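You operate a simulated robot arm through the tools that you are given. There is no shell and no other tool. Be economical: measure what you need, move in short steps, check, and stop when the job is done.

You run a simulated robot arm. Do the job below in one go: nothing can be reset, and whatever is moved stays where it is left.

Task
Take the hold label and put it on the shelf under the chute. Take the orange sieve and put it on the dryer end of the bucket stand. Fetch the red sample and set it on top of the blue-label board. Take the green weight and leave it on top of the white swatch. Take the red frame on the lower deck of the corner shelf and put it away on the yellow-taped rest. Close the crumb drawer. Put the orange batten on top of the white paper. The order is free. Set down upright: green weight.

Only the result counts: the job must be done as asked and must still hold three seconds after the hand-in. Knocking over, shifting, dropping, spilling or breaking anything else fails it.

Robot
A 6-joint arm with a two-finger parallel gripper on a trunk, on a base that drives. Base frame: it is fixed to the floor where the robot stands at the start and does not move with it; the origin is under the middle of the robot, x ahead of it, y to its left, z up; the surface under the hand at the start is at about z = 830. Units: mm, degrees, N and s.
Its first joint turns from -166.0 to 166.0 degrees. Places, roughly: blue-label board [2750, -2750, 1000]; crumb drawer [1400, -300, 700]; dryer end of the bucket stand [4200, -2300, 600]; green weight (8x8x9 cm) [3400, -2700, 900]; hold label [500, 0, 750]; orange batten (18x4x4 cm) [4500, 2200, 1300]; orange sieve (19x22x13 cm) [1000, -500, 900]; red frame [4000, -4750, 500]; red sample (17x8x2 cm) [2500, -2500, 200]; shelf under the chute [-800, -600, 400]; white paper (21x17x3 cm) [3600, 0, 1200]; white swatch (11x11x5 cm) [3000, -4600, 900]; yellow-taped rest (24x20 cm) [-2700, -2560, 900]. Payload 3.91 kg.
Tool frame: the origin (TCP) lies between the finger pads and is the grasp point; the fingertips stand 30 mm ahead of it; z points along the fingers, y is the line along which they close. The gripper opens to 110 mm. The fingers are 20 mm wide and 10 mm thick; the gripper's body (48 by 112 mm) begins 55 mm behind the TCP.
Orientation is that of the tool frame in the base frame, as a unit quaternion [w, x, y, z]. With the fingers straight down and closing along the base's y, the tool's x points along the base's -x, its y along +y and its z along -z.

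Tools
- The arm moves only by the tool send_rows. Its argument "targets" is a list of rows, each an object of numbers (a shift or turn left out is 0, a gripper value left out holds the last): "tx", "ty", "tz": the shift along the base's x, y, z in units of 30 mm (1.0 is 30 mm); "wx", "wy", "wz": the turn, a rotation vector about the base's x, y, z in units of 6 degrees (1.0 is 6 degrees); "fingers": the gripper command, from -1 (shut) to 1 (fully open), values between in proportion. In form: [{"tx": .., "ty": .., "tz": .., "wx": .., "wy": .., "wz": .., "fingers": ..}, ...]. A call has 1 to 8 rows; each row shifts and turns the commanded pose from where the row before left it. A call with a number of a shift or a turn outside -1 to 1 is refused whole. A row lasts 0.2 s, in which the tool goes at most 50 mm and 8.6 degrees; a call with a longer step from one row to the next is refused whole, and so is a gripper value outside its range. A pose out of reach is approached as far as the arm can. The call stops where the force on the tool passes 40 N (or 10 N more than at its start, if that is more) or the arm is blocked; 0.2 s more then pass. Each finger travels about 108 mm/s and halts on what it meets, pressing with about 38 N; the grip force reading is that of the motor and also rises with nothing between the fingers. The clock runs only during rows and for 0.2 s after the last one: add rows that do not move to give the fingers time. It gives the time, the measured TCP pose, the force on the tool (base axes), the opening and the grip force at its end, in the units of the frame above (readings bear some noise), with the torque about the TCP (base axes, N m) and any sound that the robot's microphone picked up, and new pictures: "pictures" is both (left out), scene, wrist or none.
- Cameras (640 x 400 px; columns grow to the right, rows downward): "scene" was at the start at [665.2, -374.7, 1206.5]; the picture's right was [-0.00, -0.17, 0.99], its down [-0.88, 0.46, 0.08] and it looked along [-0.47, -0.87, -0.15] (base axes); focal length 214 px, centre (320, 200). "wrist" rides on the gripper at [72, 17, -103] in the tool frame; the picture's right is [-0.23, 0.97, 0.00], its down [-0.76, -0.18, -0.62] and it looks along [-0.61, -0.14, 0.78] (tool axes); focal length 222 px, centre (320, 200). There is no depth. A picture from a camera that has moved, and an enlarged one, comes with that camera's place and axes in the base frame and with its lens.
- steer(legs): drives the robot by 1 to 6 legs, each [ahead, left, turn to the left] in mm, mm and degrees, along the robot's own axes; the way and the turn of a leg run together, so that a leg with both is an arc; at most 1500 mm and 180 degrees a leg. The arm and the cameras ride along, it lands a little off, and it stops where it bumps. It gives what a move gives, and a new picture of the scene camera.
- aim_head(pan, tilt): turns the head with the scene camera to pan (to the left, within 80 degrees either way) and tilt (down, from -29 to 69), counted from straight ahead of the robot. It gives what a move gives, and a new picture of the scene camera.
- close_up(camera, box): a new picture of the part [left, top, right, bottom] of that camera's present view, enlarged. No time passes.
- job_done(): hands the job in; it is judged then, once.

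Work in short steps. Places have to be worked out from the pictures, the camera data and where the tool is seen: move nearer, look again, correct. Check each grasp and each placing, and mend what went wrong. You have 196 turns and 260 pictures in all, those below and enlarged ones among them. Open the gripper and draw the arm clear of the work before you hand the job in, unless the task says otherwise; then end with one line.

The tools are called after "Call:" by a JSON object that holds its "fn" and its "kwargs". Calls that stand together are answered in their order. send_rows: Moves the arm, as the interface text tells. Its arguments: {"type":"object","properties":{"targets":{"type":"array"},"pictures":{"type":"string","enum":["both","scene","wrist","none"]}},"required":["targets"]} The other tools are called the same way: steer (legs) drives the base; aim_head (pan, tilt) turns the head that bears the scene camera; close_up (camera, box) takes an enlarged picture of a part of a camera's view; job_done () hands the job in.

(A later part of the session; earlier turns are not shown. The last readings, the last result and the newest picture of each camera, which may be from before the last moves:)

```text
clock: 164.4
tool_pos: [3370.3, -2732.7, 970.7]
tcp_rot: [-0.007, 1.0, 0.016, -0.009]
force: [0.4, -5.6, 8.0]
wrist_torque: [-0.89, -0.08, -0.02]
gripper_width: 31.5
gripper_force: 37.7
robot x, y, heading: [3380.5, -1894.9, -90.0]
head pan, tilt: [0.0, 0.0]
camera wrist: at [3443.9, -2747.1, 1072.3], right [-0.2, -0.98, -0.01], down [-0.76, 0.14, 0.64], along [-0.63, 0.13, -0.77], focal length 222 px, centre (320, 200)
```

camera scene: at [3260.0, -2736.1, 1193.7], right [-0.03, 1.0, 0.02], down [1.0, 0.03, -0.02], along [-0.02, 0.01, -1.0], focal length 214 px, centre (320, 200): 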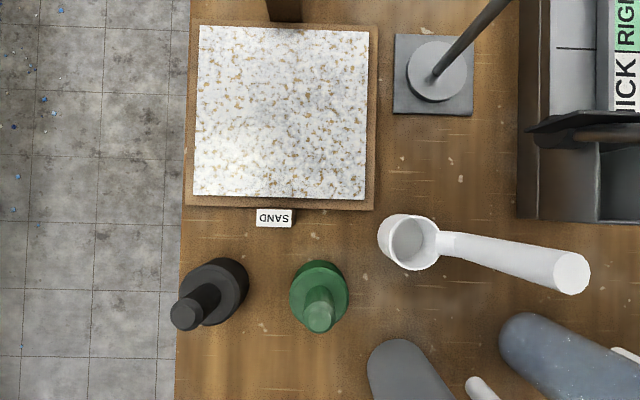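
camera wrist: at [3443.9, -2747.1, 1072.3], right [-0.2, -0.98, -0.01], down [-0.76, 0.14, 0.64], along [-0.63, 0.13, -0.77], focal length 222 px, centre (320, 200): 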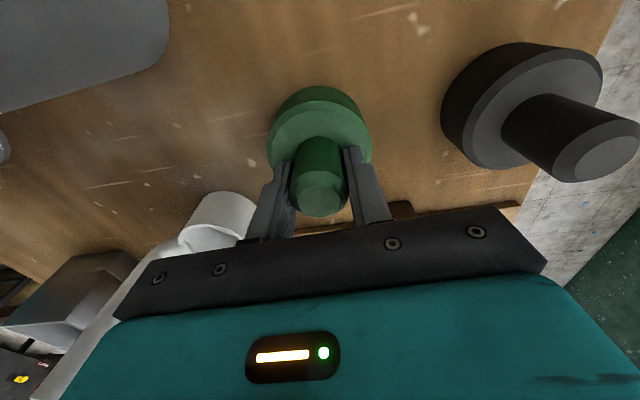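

Gripped (31.5 mm). I lift carefully.

Call:
{"fn": "send_rows", "kwargs": {"targets": [{"tz": 0.2}, {"tz": 0.4}, {"tz": 1}, {"tz": 1}, {"tz": 1}, {"tz": 1}, {"tz": 1}, {"tz": 1}], "pictures": "both"}}

```text
clock: 166.2
tool_pos: [3370.3, -2734.4, 1168.6]
tcp_rot: [-0.008, 1.0, 0.015, -0.01]
force: [0.1, 0.1, -4.4]
wrist_torque: [-0.03, -0.04, -0.03]
gripper_width: 31.6
gripper_force: 38.2
robot x, y, heading: [3379.7, -1896.8, -89.9]
head pan, tilt: [0.0, 0.0]
camera scene: at [3261.0, -2738.7, 1210.2], right [-0.03, 1.0, 0.02], down [1.0, 0.03, -0.02], along [-0.02, 0.01, -1.0], focal length 214 px, centre (320, 200)
camera wrist: at [3444.5, -2750.2, 1269.5], right [-0.2, -0.98, -0.01], down [-0.76, 0.14, 0.64], along [-0.63, 0.13, -0.77], focal length 222 px, centre (320, 200)
```

scene: 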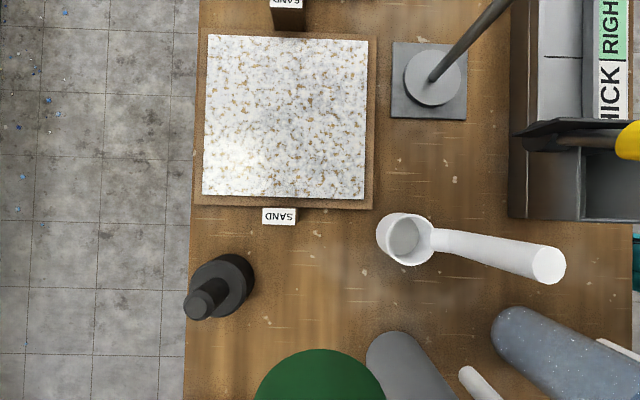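
wrist: 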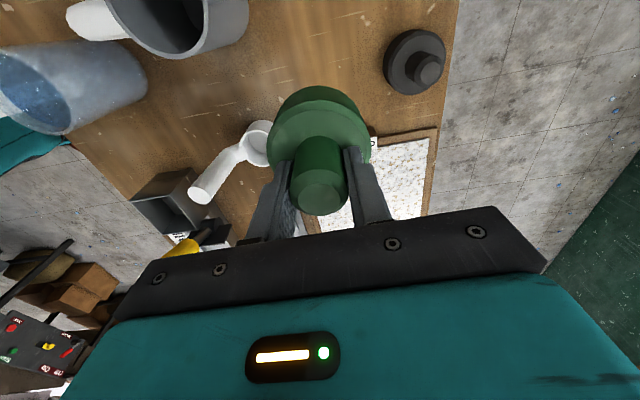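

The weight is held. I raise, retract and yaw back, then plan the drive around the bucket stand to the far aisle.

Call:
{"fn": "send_rows", "kwargs": {"targets": [{"tz": 1}, {"tz": 1}, {"ty": 1, "wz": 1}, {"ty": 1, "wz": 1}, {"ty": 1, "wz": 1}, {"ty": 1, "wz": 1}, {"ty": 1, "wz": 1}, {"ty": 1, "wz": 1}], "pictures": "none"}}

Call:
{"fn": "send_rows", "kwargs": {"targets": [{"ty": 1, "wz": 1}, {"ty": 1, "wz": 1}, {"ty": 1, "wz": 1}, {"ty": 1, "wz": 1}, {"ty": 1, "wz": 1}, {"ty": 1, "wz": 1}, {"wz": 1}, {"wz": 1}], "pictures": "none"}}

Call:
{"fn": "steer", "kwargs": {"legs": [[-450, 0, 0], [0, 0, 90], [1480, 0, 0]]}}

Call:
{"fn": "aim_head", "kwargs": {"pan": -70, "tilt": 0}}

```text
clock: 168.0
tool_pos: [3368.7, -2548.9, 1217.7]
tcp_rot: [-0.005, 0.946, 0.325, -0.01]
force: [-0.4, 0.0, -5.2]
wrist_torque: [0.07, -0.01, -0.03]
gripper_width: 31.6
gripper_force: 38.3
out of reach, approached as far as the arm can: row 2
robot x, y, heading: [3381.1, -1896.1, -89.8]
head pan, tilt: [0.0, 0.0]
```

```text
clock: 169.8
tool_pos: [3369.3, -2367.8, 1221.1]
tcp_rot: [0.001, 0.732, 0.681, -0.011]
force: [0.7, 0.9, -5.6]
wrist_torque: [0.0, 0.04, 0.02]
gripper_width: 31.2
gripper_force: 38.4
robot x, y, heading: [3380.7, -1895.6, -89.6]
head pan, tilt: [0.0, 0.0]
```

```text
clock: 183.2
tool_pos: [5316.2, -1457.4, 1220.7]
tcp_rot: [0.009, 0.039, 0.999, -0.007]
force: [-8.6, -0.6, -4.4]
wrist_torque: [0.01, -0.53, 0.21]
gripper_width: 31.1
gripper_force: 38.1
robot x, y, heading: [4843.1, -1444.2, -0.2]
head pan, tilt: [0.0, 0.0]
camera scene: at [5423.6, -1465.7, 1262.5], right [-0.08, -1.0, 0.02], down [-1.0, 0.08, -0.01], along [0.01, -0.02, -1.0], focal length 214 px, centre (320, 200)
```

scene: 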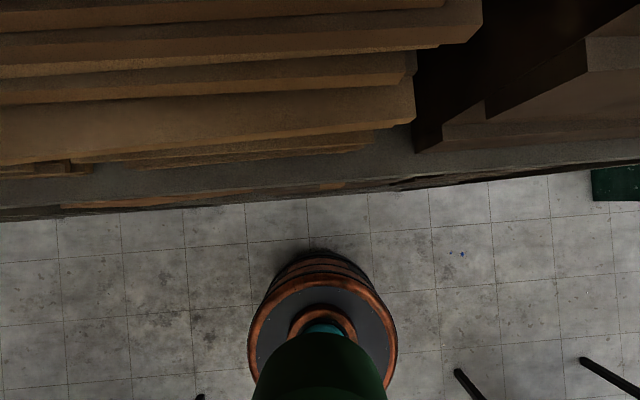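

```text
clock: 184.6
tool_pos: [5316.6, -1458.4, 1219.5]
tcp_rot: [0.008, 0.039, 0.999, -0.007]
force: [-0.5, -0.1, -6.2]
wrist_torque: [-0.01, -0.02, 0.01]
gripper_width: 31.1
gripper_force: 38.1
robot x, y, heading: [4844.2, -1445.7, 0.2]
head pan, tilt: [-70.0, 0.0]
camera scene: at [5417.5, -1549.1, 1322.9], right [-0.04, -0.33, 0.94], down [-1.0, 0.08, -0.02], along [-0.07, -0.94, -0.33], focal length 214 px, centre (320, 200)
```

scene: 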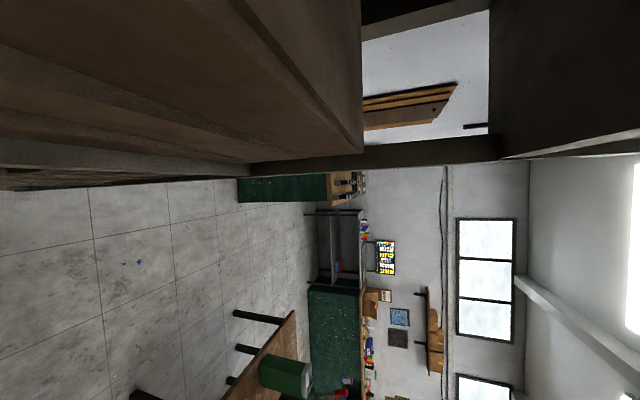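

The hand's camera is very near the wall shelf; I back away straight before turning.

Call:
{"fn": "steer", "kwargs": {"legs": [[-250, 0, 0]]}}

Call:
{"fn": "aim_head", "kwargs": {"pan": 0, "tilt": -29}}

```text
clock: 186.4
tool_pos: [5064.9, -1457.2, 1220.5]
tcp_rot: [0.009, 0.04, 0.999, -0.008]
force: [-0.2, -0.3, -5.4]
wrist_torque: [-0.01, -0.04, 0.02]
gripper_width: 31.0
gripper_force: 38.6
robot x, y, heading: [4592.0, -1443.9, -0.5]
head pan, tilt: [-70.0, 0.0]
camera scene: at [5166.3, -1548.9, 1323.0], right [-0.04, -0.33, 0.94], down [-1.0, 0.08, -0.02], along [-0.07, -0.94, -0.33], focal length 214 px, centre (320, 200)
```

scene: 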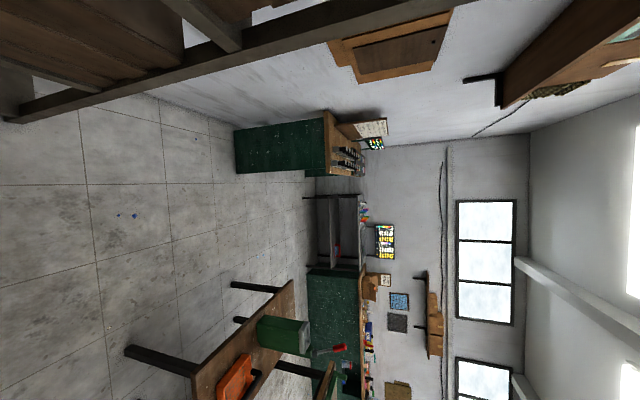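

```text
clock: 187.8
tool_pos: [5065.3, -1457.0, 1220.7]
tcp_rot: [0.008, 0.04, 0.999, -0.008]
force: [-1.1, -0.1, -5.1]
wrist_torque: [-0.03, 0.02, 0.0]
gripper_width: 31.2
gripper_force: 37.8
robot x, y, heading: [4594.8, -1441.2, -0.6]
head pan, tilt: [0.0, -28.6]
camera scene: at [5213.7, -1468.4, 1286.2], right [-0.08, -1.0, 0.02], down [-0.87, 0.06, -0.49], along [0.49, -0.05, -0.87], focal length 214 px, centre (320, 200)
```

scene: 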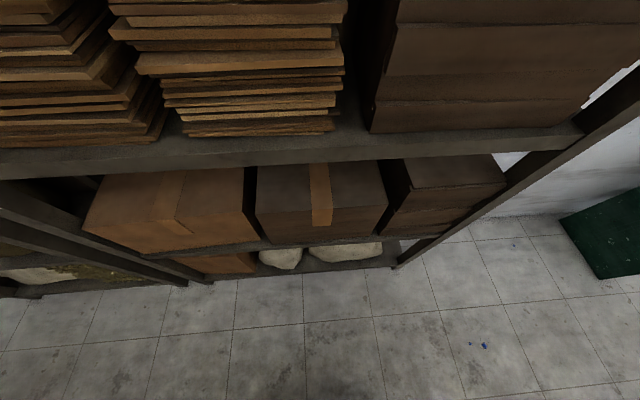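

All intact. I turn toward −y, centre in the passage at x ≈ 4870, and drive to the far aisle.

Call:
{"fn": "steer", "kwargs": {"legs": [[0, 0, -90], [0, 270, 0], [1400, 0, 0]]}}

```text
clock: 200.1
tool_pos: [4790.4, -3302.1, 1219.8]
tcp_rot: [0.001, 0.747, 0.665, -0.012]
force: [0.2, 1.0, -6.0]
wrist_torque: [-0.02, 0.03, 0.0]
gripper_width: 30.9
gripper_force: 37.6
robot x, y, heading: [4825.4, -2831.7, -92.1]
head pan, tilt: [0.0, -28.6]
camera scene: at [4773.3, -3449.0, 1286.2], right [-0.99, 0.12, 0.01], down [0.09, 0.86, -0.49], along [-0.07, -0.49, -0.87], focal length 214 px, centre (320, 200)
```

scene: 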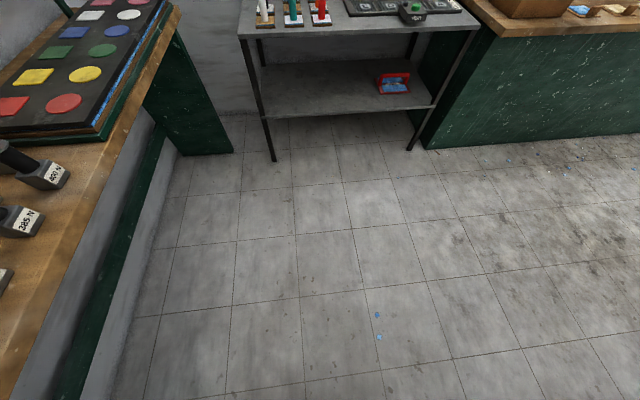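

The corner shelf with the red frame and the bench are visible. I go forward and strafe right toward x ≈ 3100 to find the white swatch.

Call:
{"fn": "steer", "kwargs": {"legs": [[800, 0, 2], [0, -1500, 0], [0, -250, 0]]}}

```text
clock: 212.8
tool_pos: [3048.8, -4088.1, 1220.8]
tcp_rot: [0.001, 0.733, 0.68, -0.012]
force: [-0.9, -0.6, -6.1]
wrist_torque: [-0.02, 0.03, -0.01]
gripper_width: 31.0
gripper_force: 38.0
robot x, y, heading: [3058.3, -3616.8, -89.7]
head pan, tilt: [0.0, -28.6]
camera scene: at [3038.2, -4236.6, 1286.2], right [-1.0, 0.07, 0.01], down [0.06, 0.87, -0.49], along [-0.05, -0.49, -0.87], focal length 214 px, centre (320, 200)
```

scene: 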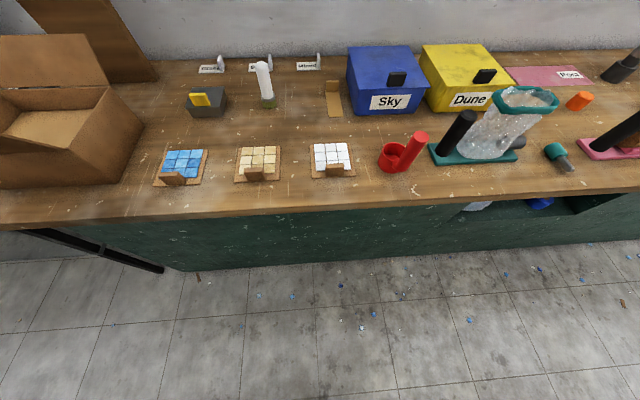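

Call:
{"fn": "close_up", "kwargs": {"camera": "scene", "box": [280, 120, 400, 200]}}

```text
5.00 times, centred on (340, 160) of scene
camera zoom: at [3038.2, -4236.6, 1286.2], right [-1.0, 0.07, 0.01], down [0.06, 0.87, -0.49], along [-0.05, -0.49, -0.87], focal length 1072 px, centre (220, 400)
```

zoom: 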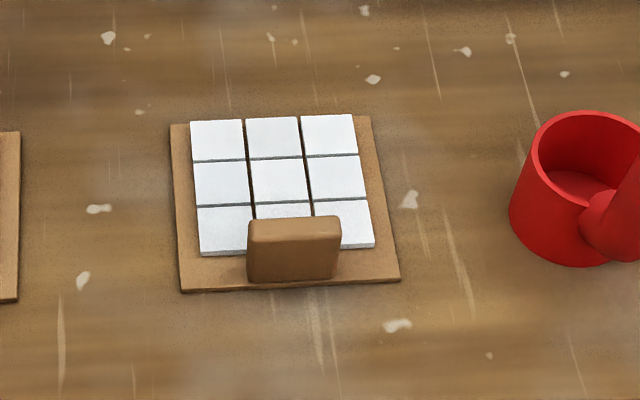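

The swatch is a 110 mm board with white tiles and a tab on its near edge. I drive closer and lower over it for an overhead look.

Call:
{"fn": "steer", "kwargs": {"legs": [[300, -75, 0]]}}

Call:
{"fn": "aim_head", "kwargs": {"pan": 0, "tilt": 0}}

```text
clock: 214.9
tool_pos: [2975.3, -4387.4, 1219.8]
tcp_rot: [0.002, 0.733, 0.68, -0.011]
force: [0.4, -0.5, -5.4]
wrist_torque: [0.02, -0.01, 0.02]
gripper_width: 30.7
gripper_force: 38.2
robot x, y, heading: [2983.8, -3914.1, -90.0]
head pan, tilt: [0.0, -28.6]
camera scene: at [2964.8, -4535.3, 1286.1], right [-1.0, 0.07, 0.01], down [0.06, 0.87, -0.49], along [-0.05, -0.49, -0.87], focal length 214 px, centre (320, 200)
```

scene: 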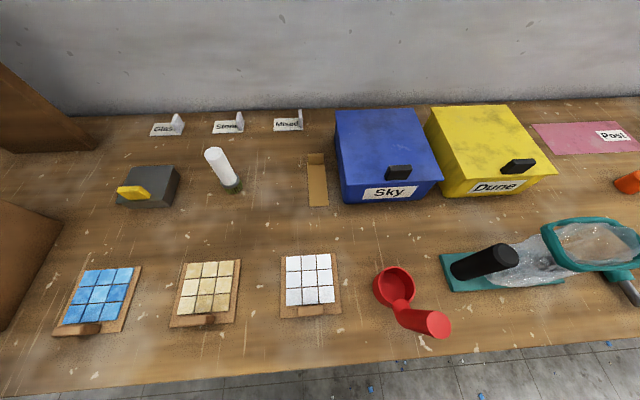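

```text
clock: 215.8
tool_pos: [2975.1, -4386.8, 1220.6]
tcp_rot: [0.001, 0.732, 0.681, -0.011]
force: [-0.5, -0.1, -5.5]
wrist_torque: [0.0, -0.01, -0.01]
gripper_width: 30.8
gripper_force: 37.3
robot x, y, heading: [2985.5, -3916.8, -89.8]
head pan, tilt: [0.0, 0.0]
camera scene: at [2967.4, -4495.9, 1262.4], right [-1.0, 0.07, 0.01], down [0.07, 1.0, -0.02], along [-0.02, -0.02, -1.0], focal length 214 px, centre (320, 200)
```

scene: 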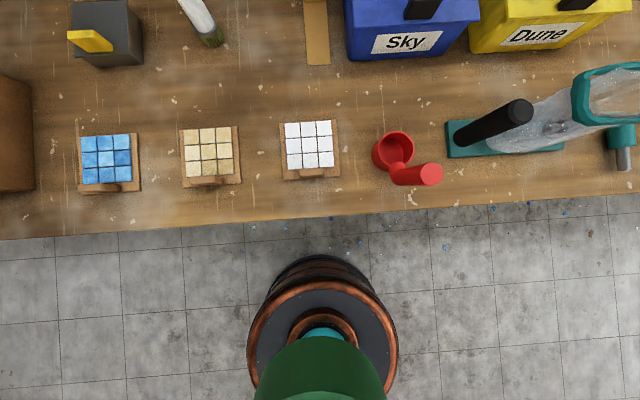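

The tiles' centre is about (2972, −4604), top near z 880. I move over it and descend partway.

Call:
{"fn": "send_rows", "kwargs": {"targets": [{"ty": -1}, {"ty": -1}, {"ty": -1}, {"ty": -1}, {"ty": -1}, {"ty": -1}, {"ty": -1, "tz": -1}, {"ty": -0.3, "tx": -0.1, "tz": -1}], "pictures": "none"}}

Call:
{"fn": "send_rows", "kwargs": {"targets": [{"tz": -1}, {"tz": -1}, {"tz": -1}, {"tz": -1}], "pictures": "both"}}

```text
clock: 217.6
tool_pos: [2972.2, -4606.5, 1161.8]
tcp_rot: [0.0, 0.731, 0.682, -0.011]
force: [0.2, 0.5, -4.6]
wrist_torque: [0.01, 0.01, 0.02]
gripper_width: 31.1
gripper_force: 37.9
robot x, y, heading: [2984.4, -3914.3, -89.8]
head pan, tilt: [0.0, 0.0]
```

```text
clock: 218.6
tool_pos: [2972.3, -4605.5, 1041.6]
tcp_rot: [0.001, 0.732, 0.681, -0.012]
force: [-0.1, -0.5, -3.9]
wrist_torque: [-0.02, 0.02, 0.01]
gripper_width: 30.8
gripper_force: 37.3
robot x, y, heading: [2988.5, -3912.2, -89.8]
head pan, tilt: [0.0, 0.0]
camera scene: at [2964.0, -4714.5, 1082.6], right [-1.0, 0.07, 0.01], down [0.07, 1.0, -0.02], along [-0.02, -0.02, -1.0], focal length 214 px, centre (320, 200)
camera wrist: at [2994.6, -4532.2, 1141.9], right [0.95, -0.3, -0.01], down [-0.22, -0.74, 0.64], along [-0.2, -0.61, -0.77], focal length 222 px, centre (320, 200)
```

scene: 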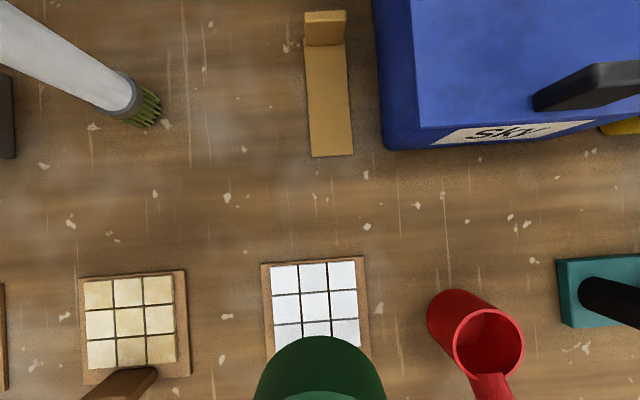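
wrist: 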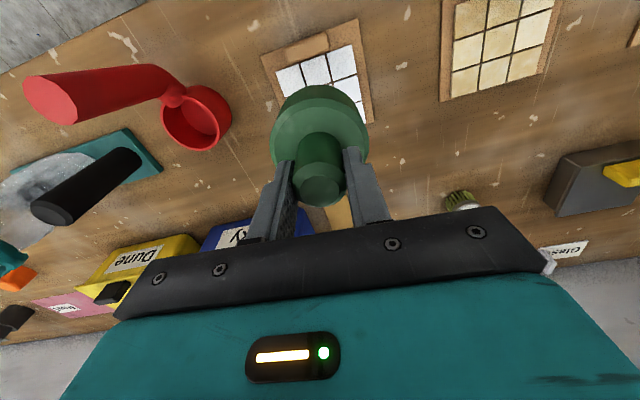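

Fine-tuning to (2970, −4611), I descend to contact.

Call:
{"fn": "send_rows", "kwargs": {"targets": [{"tx": -0.07, "ty": -0.17, "tz": -1}, {"tz": -1}, {"tz": -0.4}], "pictures": "wrist"}}

Call:
{"fn": "close_up", "kwargs": {"camera": "wrist", "box": [220, 20, 440, 180]}}

```text
clock: 219.4
tool_pos: [2969.4, -4612.4, 967.6]
tcp_rot: [0.001, 0.732, 0.681, -0.011]
force: [-0.3, 1.2, -4.9]
wrist_torque: [0.03, -0.04, 0.01]
gripper_width: 30.8
gripper_force: 37.8
robot x, y, heading: [2987.5, -3912.9, -89.7]
head pan, tilt: [0.0, 0.0]
camera wrist: at [2992.7, -4539.0, 1069.2], right [0.95, -0.3, -0.01], down [-0.22, -0.74, 0.64], along [-0.2, -0.61, -0.77], focal length 222 px, centre (320, 200)
```

wrist: 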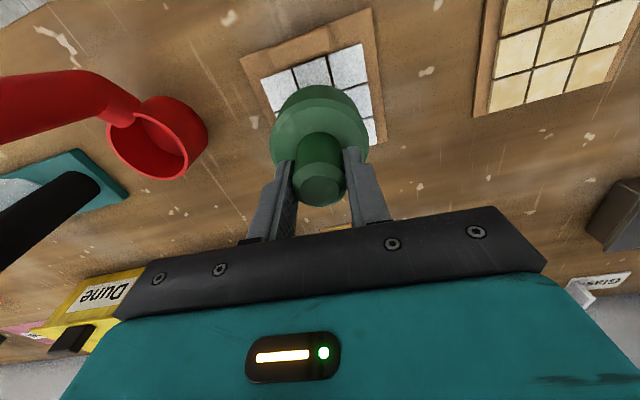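

```text
2.50 times, centred on (330, 100) of wrist
camera zoom: at [2992.7, -4539.0, 1069.2], right [0.95, -0.3, -0.01], down [-0.22, -0.74, 0.64], along [-0.2, -0.61, -0.77], focal length 555 px, centre (295, 450)
```

zoom: 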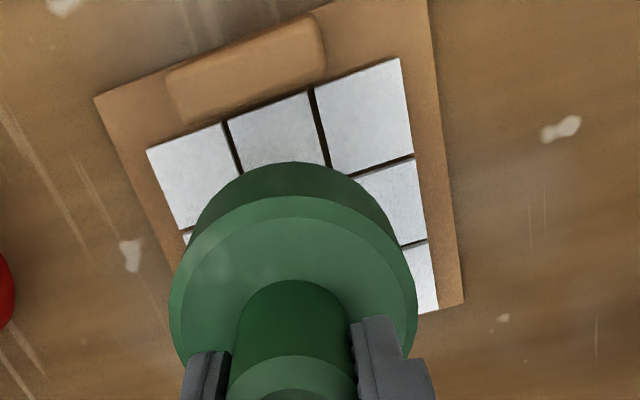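

Tile centre by this view is about (2972, −4607); I nudge slightly and lower to contact.

Call:
{"fn": "send_rows", "kwargs": {"targets": [{"tx": 0.08, "ty": 0.13}, {"tz": -0.25}, {"tz": -0.2}, {"tz": -0.2}, {"tz": -0.2}, {"tz": -0.2}], "pictures": "wrist"}}

```text
clock: 220.8
tool_pos: [2972.7, -4607.0, 937.8]
tcp_rot: [0.002, 0.733, 0.681, -0.013]
force: [-2.7, -2.3, 28.0]
wrist_torque: [0.34, -0.72, 0.09]
gripper_width: 30.6
gripper_force: 38.1
robot x, y, heading: [2983.4, -3919.8, -89.9]
head pan, tilt: [0.0, 0.0]
camera wrist: at [2994.7, -4532.7, 1040.4], right [0.95, -0.3, -0.01], down [-0.22, -0.73, 0.64], along [-0.2, -0.61, -0.77], focal length 222 px, centre (320, 200)
```

wrist: 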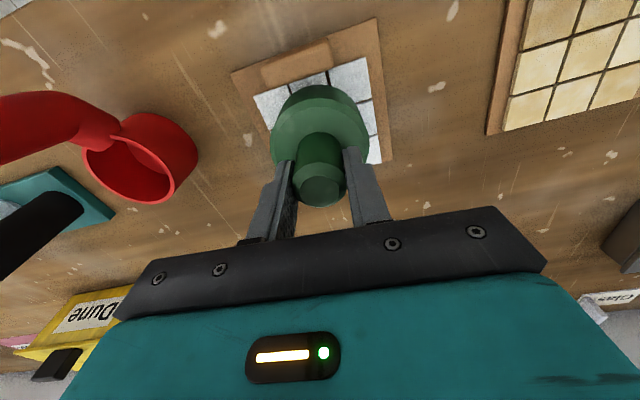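

Call:
{"fn": "close_up", "kwargs": {"camera": "wrist", "box": [220, 10, 440, 170]}}

```text
2.50 times, centred on (330, 90) of wrist
camera zoom: at [2994.7, -4532.7, 1040.4], right [0.95, -0.3, -0.01], down [-0.22, -0.73, 0.64], along [-0.2, -0.61, -0.77], focal length 555 px, centre (295, 475)
```

zoom: 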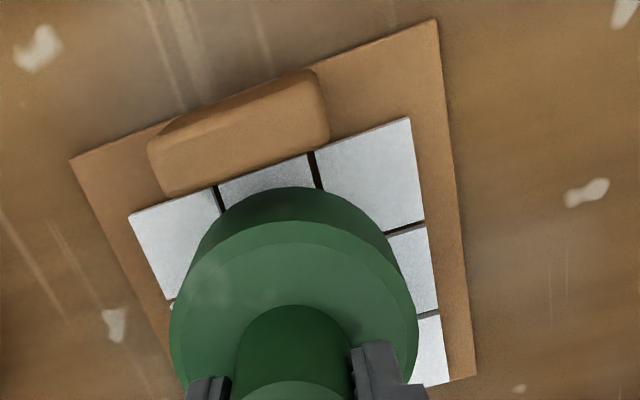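

The weight sits over the tiles, clear of the tab. I release and rise.

Call:
{"fn": "send_rows", "kwargs": {"targets": [{"tz": 0.15}, {"fingers": 0.3}, {}, {}, {"tz": 0.5}, {"tz": 1}, {"tz": 1}, {"tz": 1}], "pictures": "wrist"}}

```text
clock: 222.6
tool_pos: [2973.8, -4607.4, 1047.7]
tcp_rot: [0.0, 0.733, 0.68, -0.01]
force: [-0.2, -0.6, -0.2]
wrist_torque: [0.02, -0.01, -0.02]
gripper_width: 71.5
gripper_force: 0.1
robot x, y, heading: [2986.4, -3916.8, -90.2]
head pan, tilt: [0.0, 0.0]
camera wrist: at [2996.2, -4533.6, 1149.0], right [0.95, -0.3, -0.01], down [-0.22, -0.74, 0.64], along [-0.2, -0.61, -0.77], focal length 222 px, centre (320, 200)
```

wrist: 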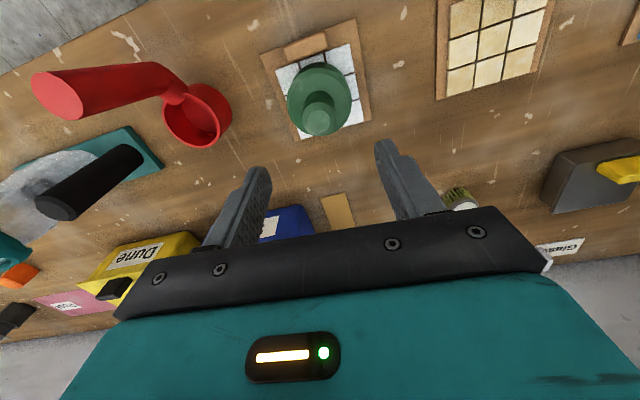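

Placed upright. Next the red frame: I raise, retract and go to the corner shelf.

Call:
{"fn": "send_rows", "kwargs": {"targets": [{"tz": 1}, {"tz": 1}, {"tz": 1}, {"ty": 1, "tz": 1}, {"ty": 1}, {"ty": 1}, {"ty": 1}, {"ty": 1}], "pictures": "none"}}

Call:
{"fn": "send_rows", "kwargs": {"targets": [{"ty": 1, "wx": -1}, {"ty": 1, "wx": -1}, {"wx": -1}, {"wx": -1}, {"wx": -1}, {"wx": -1}, {"wx": -1}, {"wx": -1}], "pictures": "none"}}

Call:
{"fn": "steer", "kwargs": {"legs": [[-250, 0, 0], [0, 1130, 0]]}}

```text
clock: 224.4
tool_pos: [2971.5, -4456.9, 1166.4]
tcp_rot: [0.001, 0.733, 0.68, -0.011]
force: [0.3, -0.9, -0.5]
wrist_torque: [0.06, 0.0, 0.0]
gripper_width: 71.4
gripper_force: 0.2
robot x, y, heading: [2983.7, -3917.6, -89.6]
head pan, tilt: [0.0, 0.0]
```

```text
clock: 226.2
tool_pos: [2973.1, -4397.2, 1165.7]
tcp_rot: [0.299, 0.669, 0.617, -0.287]
force: [-0.3, -0.5, -0.7]
wrist_torque: [0.0, -0.01, -0.01]
gripper_width: 71.4
gripper_force: 0.1
robot x, y, heading: [2983.0, -3916.2, -89.9]
head pan, tilt: [0.0, 0.0]
```

```text
clock: 233.5
tool_pos: [4118.8, -4136.8, 1166.1]
tcp_rot: [0.3, 0.666, 0.621, -0.285]
force: [-0.2, 0.0, -0.5]
wrist_torque: [-0.02, 0.02, 0.01]
gripper_width: 71.4
gripper_force: 0.0
robot x, y, heading: [4127.6, -3658.0, -89.2]
head pan, tilt: [0.0, 0.0]
camera scene: at [4111.9, -4178.6, 1275.8], right [-1.0, 0.05, -0.04], down [0.07, 0.65, -0.75], along [-0.01, -0.75, -0.66], focal length 214 px, centre (320, 200)
```

scene: 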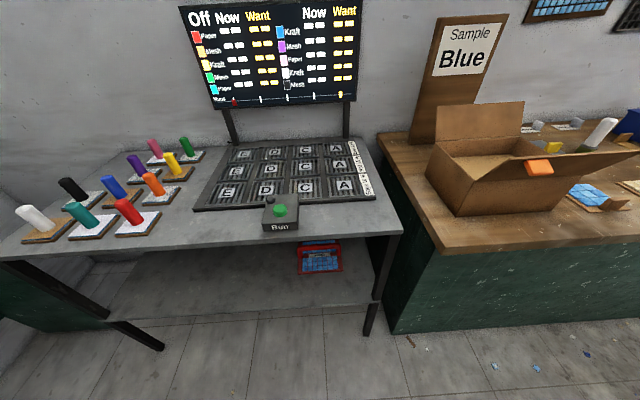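

Call:
{"fn": "close_up", "kwargs": {"camera": "scene", "box": [260, 220, 400, 320]}}

```text
4.00 times, centred on (330, 270) of scene
camera zoom: at [4111.9, -4178.6, 1275.8], right [-1.0, 0.05, -0.04], down [0.07, 0.65, -0.75], along [-0.01, -0.75, -0.66], focal length 858 px, centre (280, -80)
```

zoom: 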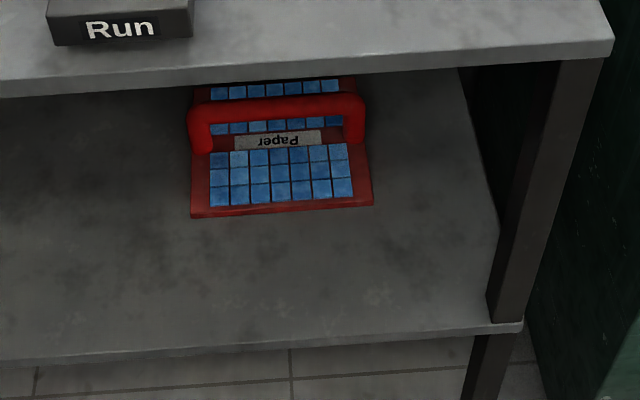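

The frame's handle bar runs along x, under the top deck. I roll the hand 90° so the fingers close across the bar.

Call:
{"fn": "send_rows", "kwargs": {"targets": [{"wy": 0.755, "wz": 0.656}, {"wy": 0.755, "wz": 0.656}, {"wy": 0.755, "wz": 0.656}, {"wy": 0.755, "wz": 0.656}, {"wy": 0.755, "wz": 0.656}, {"wy": 0.755, "wz": 0.656}, {"wy": 0.755, "wz": 0.656}, {"wy": 0.755, "wz": 0.656}], "pictures": "none"}}

Call:
{"fn": "send_rows", "kwargs": {"targets": [{"wy": 0.755, "wz": 0.656}, {"wy": 0.755, "wz": 0.656}, {"wy": 0.755, "wz": 0.656}, {"wy": 0.755, "wz": 0.656}, {"wy": 0.755, "wz": 0.656}, {"wy": 0.755, "wz": 0.656}, {"wy": 0.755, "wz": 0.656}], "pictures": "both"}}

```text
clock: 235.3
tool_pos: [4119.6, -4136.4, 1166.3]
tcp_rot: [0.16, 0.354, 0.837, -0.385]
force: [0.5, -0.7, 0.3]
wrist_torque: [0.0, 0.03, 0.01]
gripper_width: 71.6
gripper_force: 0.0
robot x, y, heading: [4125.3, -3657.6, -89.2]
head pan, tilt: [0.0, 0.0]
```

```text
clock: 236.9
tool_pos: [4119.8, -4137.1, 1166.5]
tcp_rot: [0.013, 0.029, 0.908, -0.418]
force: [-0.7, 0.4, -0.1]
wrist_torque: [0.0, -0.07, 0.03]
gripper_width: 71.4
gripper_force: 0.1
robot x, y, heading: [4127.9, -3653.9, -89.6]
head pan, tilt: [0.0, 0.0]
camera scene: at [4228.8, -4110.8, 1197.9], right [-0.06, -0.65, 0.76], down [-1.0, 0.04, -0.05], along [0.0, -0.76, -0.65], focal length 214 px, centre (320, 200)
camera wrist: at [4047.3, -4043.6, 1217.2], right [0.29, 0.62, -0.73], down [0.75, 0.33, 0.58], along [0.6, -0.71, -0.37], focal length 222 px, centre (320, 200)
```

scene: 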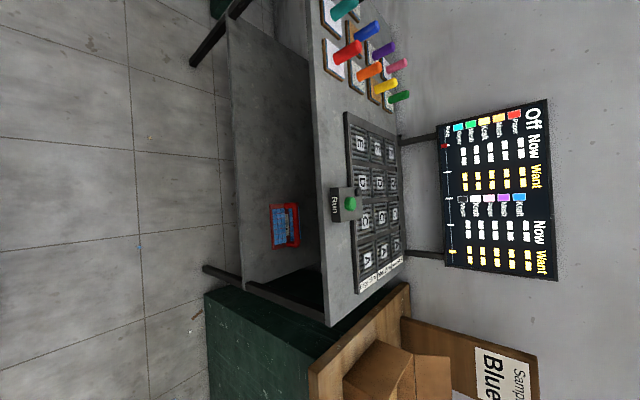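
wrist: 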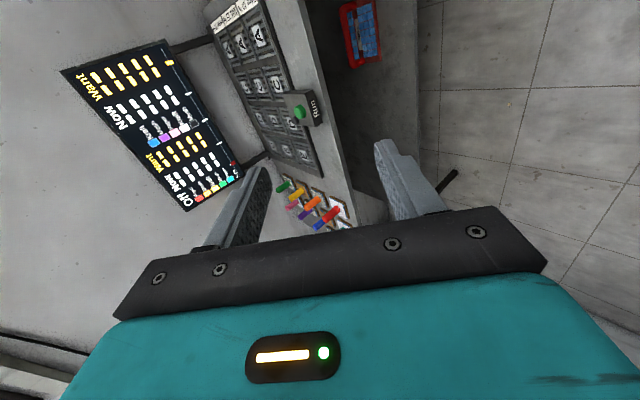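

Rolled. I lower in front of the shelf, pitching further forward.

Call:
{"fn": "send_rows", "kwargs": {"targets": [{"tz": -1, "ty": -0.7, "wx": -0.3}, {"tz": -1, "ty": -0.7, "wx": -0.3}, {"tz": -1, "ty": -0.7, "wx": -0.3}, {"tz": -1, "ty": -0.7, "wx": -0.3}, {"tz": -1, "ty": -0.7, "wx": -0.3}, {"tz": -1, "ty": -0.7, "wx": -0.3}, {"tz": -1, "ty": -0.7, "wx": -0.3}, {"tz": -1, "ty": -0.7}], "pictures": "none"}}

Call:
{"fn": "send_rows", "kwargs": {"targets": [{"tz": -1}, {"tz": -1}, {"tz": -1}, {"tz": -1}, {"tz": -1}, {"tz": -1}, {"tz": -1}, {"tz": -1}], "pictures": "both"}}

```text
clock: 238.7
tool_pos: [4120.5, -4305.8, 925.9]
tcp_rot: [0.016, 0.027, 0.857, -0.515]
force: [0.6, 0.8, 0.5]
wrist_torque: [0.03, 0.05, -0.02]
gripper_width: 71.4
gripper_force: 0.1
robot x, y, heading: [4130.9, -3653.3, -89.2]
head pan, tilt: [0.0, 0.0]
```

```text
clock: 240.5
tool_pos: [4118.2, -4306.4, 701.8]
tcp_rot: [0.017, 0.029, 0.856, -0.515]
force: [0.5, 1.4, 0.9]
wrist_torque: [-0.02, 0.0, 0.0]
gripper_width: 71.6
gripper_force: 0.0
out of reach, approached as far as the arm can: row 1, 2
robot x, y, heading: [4123.8, -3657.3, -89.3]
head pan, tilt: [0.0, 0.0]
camera scene: at [4227.3, -4272.8, 727.0], right [-0.06, -0.47, 0.88], down [-1.0, 0.03, -0.06], along [0.0, -0.88, -0.47], focal length 214 px, centre (320, 200)
camera wrist: at [4045.9, -4202.8, 730.9], right [0.29, 0.45, -0.85], down [0.75, 0.44, 0.49], along [0.6, -0.78, -0.21], focal length 222 px, centre (320, 200)
```

scene: 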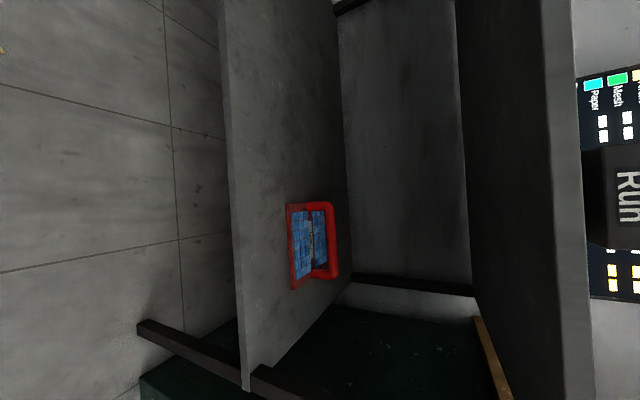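
wrist: 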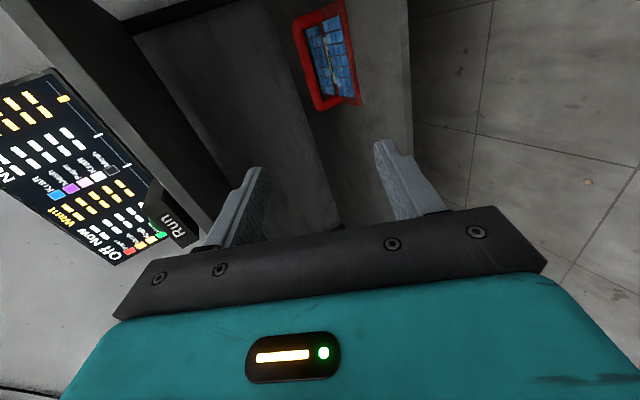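

By triangulation: deck z ≈ 400, shelf front y ≈ −4545, top underside ≈ 815, bar at (4120, −4757, 490). I drive 130 mm closer and bring the hand in under the top along its axis.

Call:
{"fn": "steer", "kwargs": {"legs": [[150, 0, 0]]}}

Call:
{"fn": "send_rows", "kwargs": {"targets": [{"tz": -0.8, "ty": -0.8}, {"tz": -0.8, "ty": -0.8}, {"tz": -0.8, "ty": -0.8}, {"tz": -0.8, "ty": -0.8}, {"tz": -0.8, "ty": -0.8}], "pictures": "both"}}

```text
clock: 241.9
tool_pos: [4119.8, -4457.3, 701.3]
tcp_rot: [0.017, 0.028, 0.856, -0.515]
force: [-0.5, 0.2, 0.1]
wrist_torque: [0.03, 0.04, -0.02]
gripper_width: 71.3
gripper_force: 0.0
robot x, y, heading: [4128.9, -3806.1, -89.3]
head pan, tilt: [0.0, 0.0]
camera scene: at [4229.3, -4424.1, 726.9], right [-0.06, -0.47, 0.88], down [-1.0, 0.03, -0.06], along [0.0, -0.88, -0.47], focal length 214 px, centre (320, 200)
```

scene: 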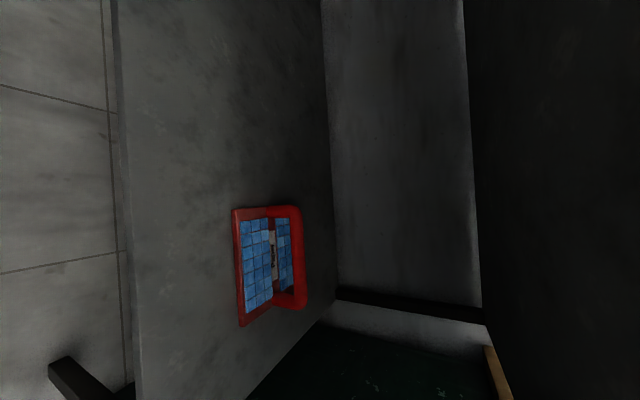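

```text
clock: 243.1
tool_pos: [4121.1, -4575.8, 582.2]
tcp_rot: [0.016, 0.029, 0.856, -0.515]
force: [0.9, 0.3, 0.1]
wrist_torque: [0.0, 0.02, 0.0]
gripper_width: 71.7
gripper_force: 0.1
robot x, y, heading: [4128.2, -3806.0, -89.4]
head pan, tilt: [0.0, 0.0]
camera scene: at [4230.4, -4543.1, 607.5], right [-0.06, -0.47, 0.88], down [-1.0, 0.03, -0.06], along [0.0, -0.88, -0.47], focal length 214 px, centre (320, 200)
camera wrist: at [4049.0, -4473.1, 611.4], right [0.29, 0.45, -0.85], down [0.75, 0.44, 0.49], along [0.6, -0.78, -0.21], focal length 222 px, centre (320, 200)
```

scene: 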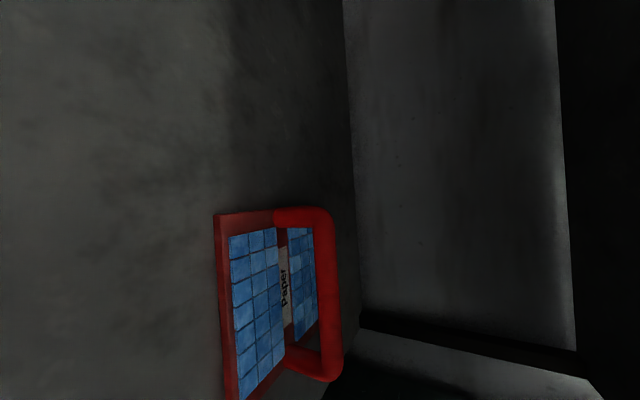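
wrist: 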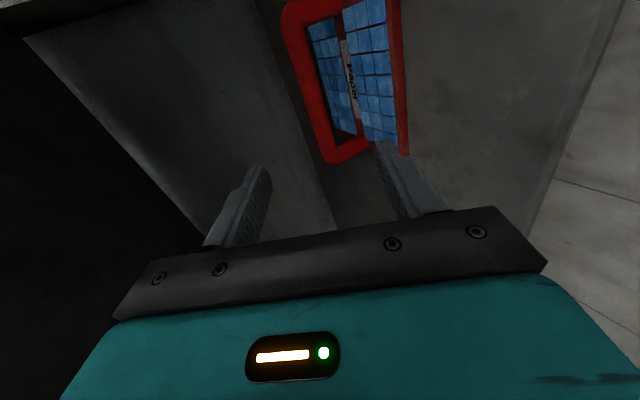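

Refined bar position (4120, −4745, 500), nearly on my approach line. I advance 110 mm with fingers at about 62 mm and check.

Call:
{"fn": "send_rows", "kwargs": {"targets": [{"ty": -0.8, "tz": -0.4, "fingers": 0.12}, {"ty": -0.8, "tz": -0.4}, {"ty": -0.8, "tz": -0.4}, {"ty": -0.8, "tz": -0.4}], "pictures": "both"}}

```text
clock: 244.1
tool_pos: [4118.4, -4671.3, 534.1]
tcp_rot: [0.016, 0.028, 0.857, -0.515]
force: [-0.5, -0.5, -0.7]
wrist_torque: [0.03, -0.02, -0.01]
gripper_width: 61.5
gripper_force: 0.0
robot x, y, heading: [4128.3, -3805.5, -89.2]
head pan, tilt: [0.0, 0.0]
camera scene: at [4228.6, -4639.5, 559.3], right [-0.06, -0.47, 0.88], down [-1.0, 0.03, -0.06], along [0.0, -0.88, -0.47], focal length 214 px, centre (320, 200)
camera wrist: at [4047.2, -4569.5, 563.2], right [0.29, 0.45, -0.85], down [0.75, 0.44, 0.49], along [0.6, -0.78, -0.21], focal length 222 px, centre (320, 200)
```

scene: 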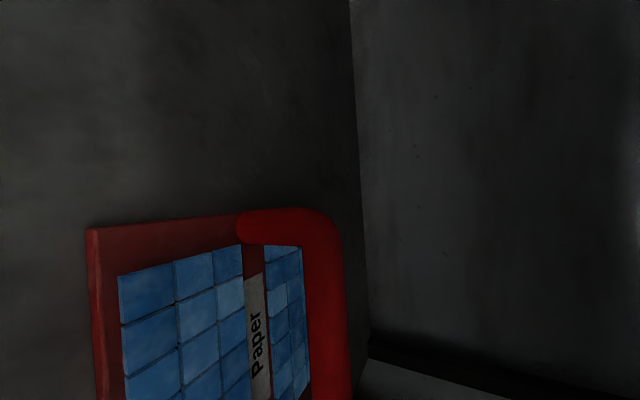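
wrist: 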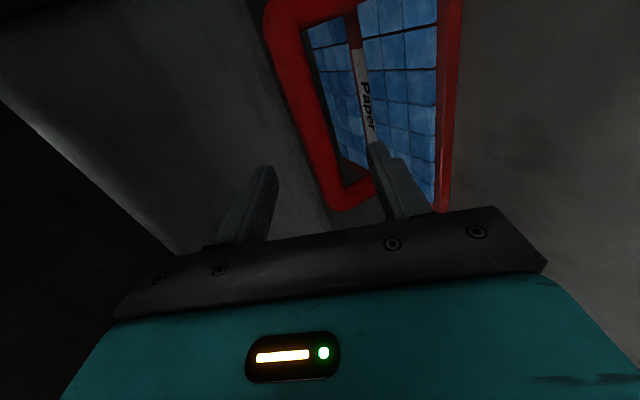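

The bar is centred on the closing plane, about 80 mm ahead. I advance 72 mm and close.

Call:
{"fn": "send_rows", "kwargs": {"targets": [{"ty": -0.7, "tz": -0.37}, {"ty": -0.7, "tz": -0.37}, {"ty": -0.7, "tz": -0.37}], "pictures": "both"}}

```text
clock: 244.9
tool_pos: [4118.4, -4736.6, 501.8]
tcp_rot: [0.016, 0.028, 0.857, -0.515]
force: [-0.7, 0.3, -0.6]
wrist_torque: [0.01, 0.01, -0.01]
gripper_width: 61.6
gripper_force: 0.0
robot x, y, heading: [4131.6, -3802.8, -89.3]
head pan, tilt: [0.0, 0.0]
camera scene: at [4227.8, -4704.1, 527.2], right [-0.06, -0.47, 0.88], down [-1.0, 0.03, -0.06], along [0.0, -0.88, -0.47], focal length 214 px, centre (320, 200)
camera wrist: at [4046.4, -4634.1, 531.1], right [0.29, 0.45, -0.85], down [0.75, 0.44, 0.49], along [0.6, -0.78, -0.21], focal length 222 px, centre (320, 200)
```

scene: 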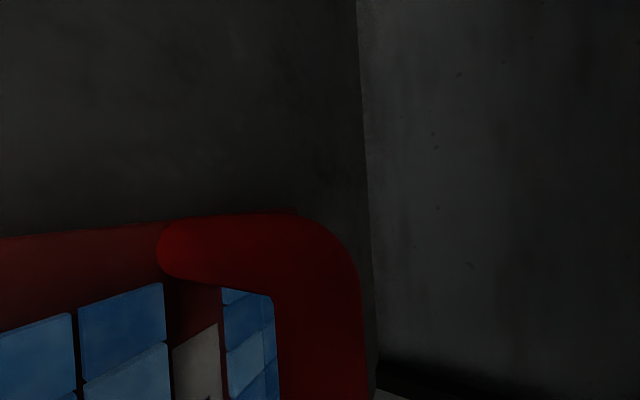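
wrist: 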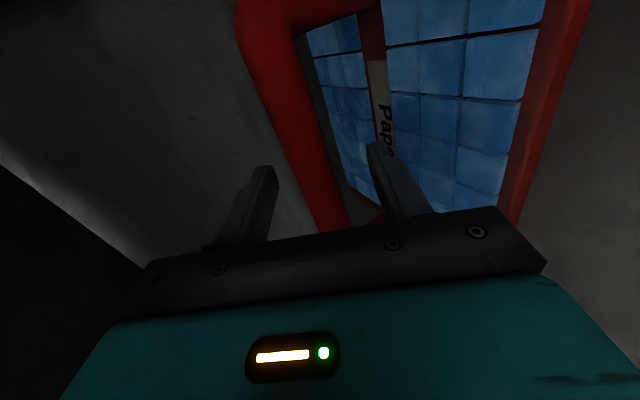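

The bar is still about 35 mm ahead of the TCP and centred. I advance 28 mm more and close.

Call:
{"fn": "send_rows", "kwargs": {"targets": [{"ty": -0.42, "tz": -0.2}, {"ty": -0.42, "tz": -0.2}, {"fingers": -1}, {}, {}, {}], "pictures": "wrist"}}

```text
clock: 246.1
tool_pos: [4118.9, -4762.7, 492.8]
tcp_rot: [0.016, 0.027, 0.854, -0.519]
force: [-0.6, 0.6, 8.6]
wrist_torque: [0.04, 0.74, 0.23]
gripper_width: 26.2
gripper_force: 38.0
robot x, y, heading: [4130.7, -3808.0, -89.4]
head pan, tilt: [0.0, 0.0]
stopped in row 6: the force on the tool passed its limit at 41 N (the readings are from after the stop); the commanded pose is now the measured one
camera wrist: at [4046.8, -4660.7, 521.2], right [0.29, 0.44, -0.85], down [0.75, 0.45, 0.49], along [0.6, -0.78, -0.2], focal length 222 px, centre (320, 200)
```

wrist: 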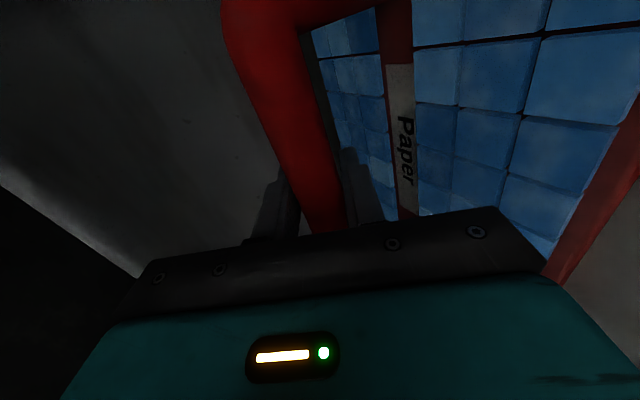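

Gripped (26 mm). I lift the frame a little and check the load.

Call:
{"fn": "send_rows", "kwargs": {"targets": [{"tz": 0.2}, {"tz": 0.3}, {"tz": 0.5}, {"tz": 0.5}, {}], "pictures": "both"}}

```text
clock: 247.3
tool_pos: [4119.1, -4761.6, 535.4]
tcp_rot: [0.017, 0.027, 0.855, -0.517]
force: [1.1, -0.4, -3.6]
wrist_torque: [-0.04, 0.01, 0.02]
gripper_width: 25.1
gripper_force: 38.1
robot x, y, heading: [4127.2, -3808.9, -89.0]
head pan, tilt: [0.0, 0.0]
camera scene: at [4227.6, -4729.8, 560.7], right [-0.06, -0.46, 0.88], down [-1.0, 0.03, -0.06], along [0.0, -0.89, -0.46], focal length 214 px, centre (320, 200)
camera wrist: at [4046.2, -4659.8, 564.3], right [0.29, 0.44, -0.85], down [0.75, 0.45, 0.49], along [0.6, -0.78, -0.2], focal length 222 px, centre (320, 200)
```

scene: 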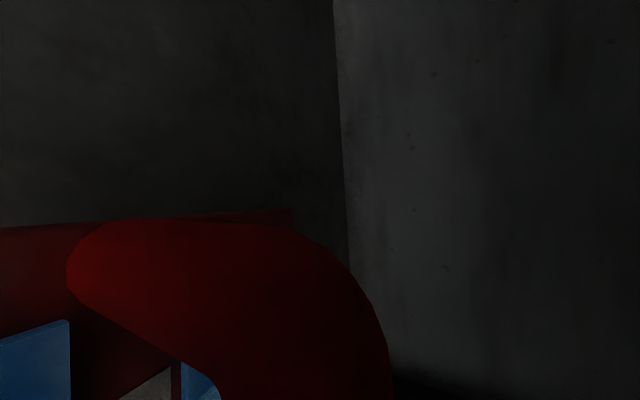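
wrist: 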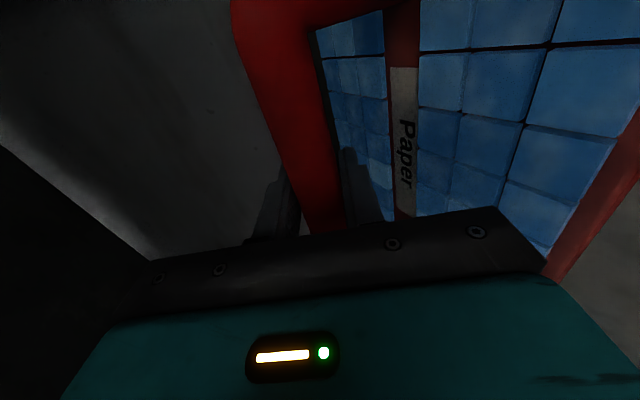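

The frame is held (≈0.4 kg). I back the robot straight out of the shelf.

Call:
{"fn": "steer", "kwargs": {"legs": [[-430, 0, 0]]}}

Call:
{"fn": "send_rows", "kwargs": {"targets": [{"tz": 1, "ty": 0.5, "wx": 0.5}, {"tz": 1, "ty": 0.5, "wx": 0.5}, {"tz": 1, "ty": 0.5, "wx": 0.5}, {"tz": 1, "ty": 0.5, "wx": 0.5}, {"tz": 1, "ty": 0.5, "wx": 0.5}, {"tz": 1, "ty": 0.5, "wx": 0.5}, {"tz": 1, "wx": 0.5}, {"tz": 1, "wx": 0.5}], "pictures": "wrist"}}

```text
clock: 250.0
tool_pos: [4105.8, -4332.3, 536.3]
tcp_rot: [0.015, 0.032, 0.855, -0.517]
force: [-0.7, -0.3, -3.9]
wrist_torque: [-0.01, 0.07, 0.01]
gripper_width: 25.4
gripper_force: 38.0
robot x, y, heading: [4124.6, -3376.7, -90.2]
head pan, tilt: [0.0, 0.0]
camera scene: at [4215.6, -4301.1, 560.7], right [-0.07, -0.46, 0.88], down [-1.0, 0.04, -0.06], along [-0.01, -0.89, -0.46], focal length 214 px, centre (320, 200)
```

scene: 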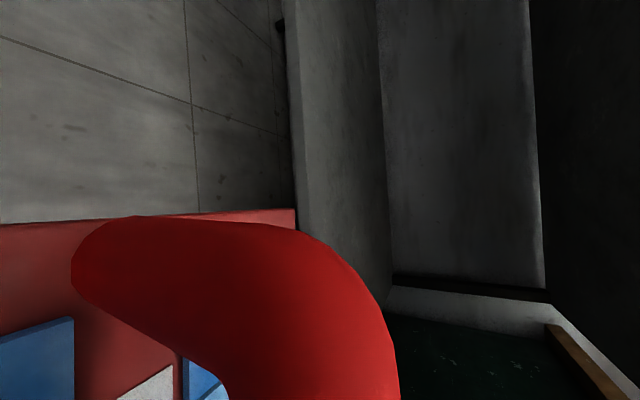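

```text
clock: 251.8
tool_pos: [4104.1, -4245.1, 764.7]
tcp_rot: [0.007, 0.034, 0.944, -0.327]
force: [0.6, -1.3, -4.2]
wrist_torque: [-0.1, 0.03, 0.02]
gripper_width: 25.3
gripper_force: 38.1
out of reach, approached as far as the arm can: row 6
robot x, y, heading: [4129.3, -3377.9, -89.4]
head pan, tilt: [0.0, 0.0]
camera wrist: at [4032.3, -4163.0, 833.8], right [0.29, 0.75, -0.59], down [0.75, 0.2, 0.63], along [0.59, -0.63, -0.51], focal length 222 px, centre (320, 200)
```

wrist: 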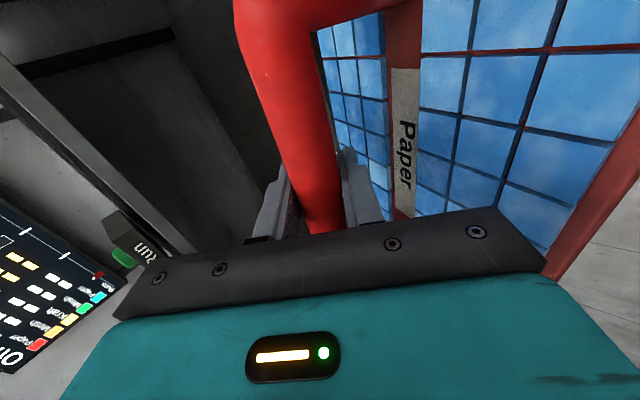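

I restore the pitch so the frame hangs level, raise and retract, then turn to drive along the far aisle toward −x.

Call:
{"fn": "send_rows", "kwargs": {"targets": [{"tz": 1, "ty": 0.8, "wx": -0.5}, {"tz": 1, "ty": 0.8, "wx": -0.5}, {"tz": 1, "ty": 0.8, "wx": -0.5}, {"tz": 1, "ty": 0.8, "wx": -0.5}, {"tz": 1, "ty": 0.8, "wx": -0.5}, {"tz": 1, "ty": 0.8, "wx": -0.5}, {"tz": 1, "ty": 0.8, "wx": -0.5}, {"tz": 1, "ty": 0.8, "wx": -0.5}], "pictures": "none"}}

Call:
{"fn": "steer", "kwargs": {"legs": [[0, 0, -90]]}}

```text
clock: 253.6
tool_pos: [4104.5, -4054.6, 1006.1]
tcp_rot: [0.014, 0.032, 0.855, -0.517]
force: [0.7, -0.3, -4.6]
wrist_torque: [-0.07, 0.04, 0.02]
gripper_width: 25.3
gripper_force: 38.0
robot x, y, heading: [4126.2, -3376.0, -90.0]
head pan, tilt: [0.0, 0.0]
```

```text
clock: 257.9
tool_pos: [3450.1, -3333.3, 1005.5]
tcp_rot: [-0.362, 0.637, 0.571, -0.37]
force: [-1.0, 0.6, -3.3]
wrist_torque: [0.05, -0.02, 0.03]
gripper_width: 25.5
gripper_force: 38.1
robot x, y, heading: [4126.9, -3376.6, 178.1]
head pan, tilt: [0.0, 0.0]
camera scene: at [3476.5, -3443.9, 1031.5], right [-0.46, 0.09, 0.88], down [0.07, 1.0, -0.06], along [-0.88, 0.04, -0.46], focal length 214 px, centre (320, 200)
```

scene: 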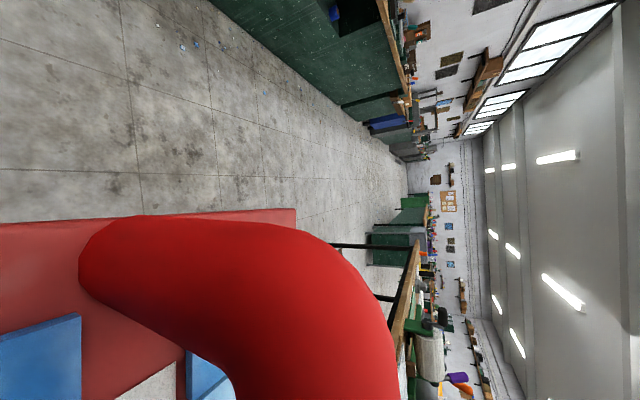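

The aisle ahead is clear. I align and drive along it.

Call:
{"fn": "steer", "kwargs": {"legs": [[0, 100, 2], [1500, 0, 0], [1500, 0, 0]]}}

```text
clock: 273.0
tool_pos: [472.4, -3454.2, 1007.2]
tcp_rot: [-0.357, 0.629, 0.58, -0.375]
force: [-0.3, 1.1, -3.6]
wrist_torque: [0.02, -0.02, 0.02]
gripper_width: 25.4
gripper_force: 38.0
robot x, y, heading: [1147.3, -3481.1, 180.0]
head pan, tilt: [0.0, 0.0]
camera scene: at [501.8, -3564.6, 1031.5], right [-0.46, 0.07, 0.88], down [0.05, 1.0, -0.06], along [-0.89, 0.01, -0.46], focal length 214 px, centre (320, 200)
```

scene: 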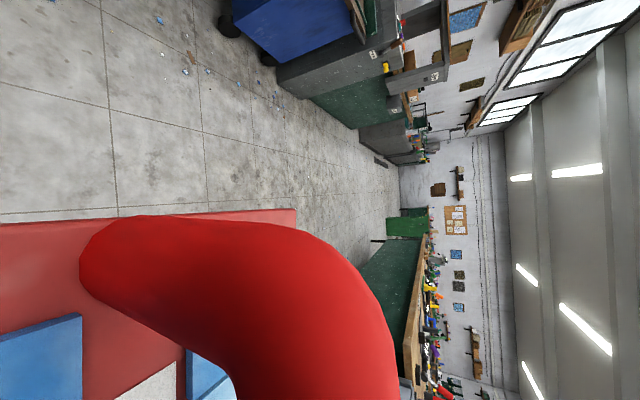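

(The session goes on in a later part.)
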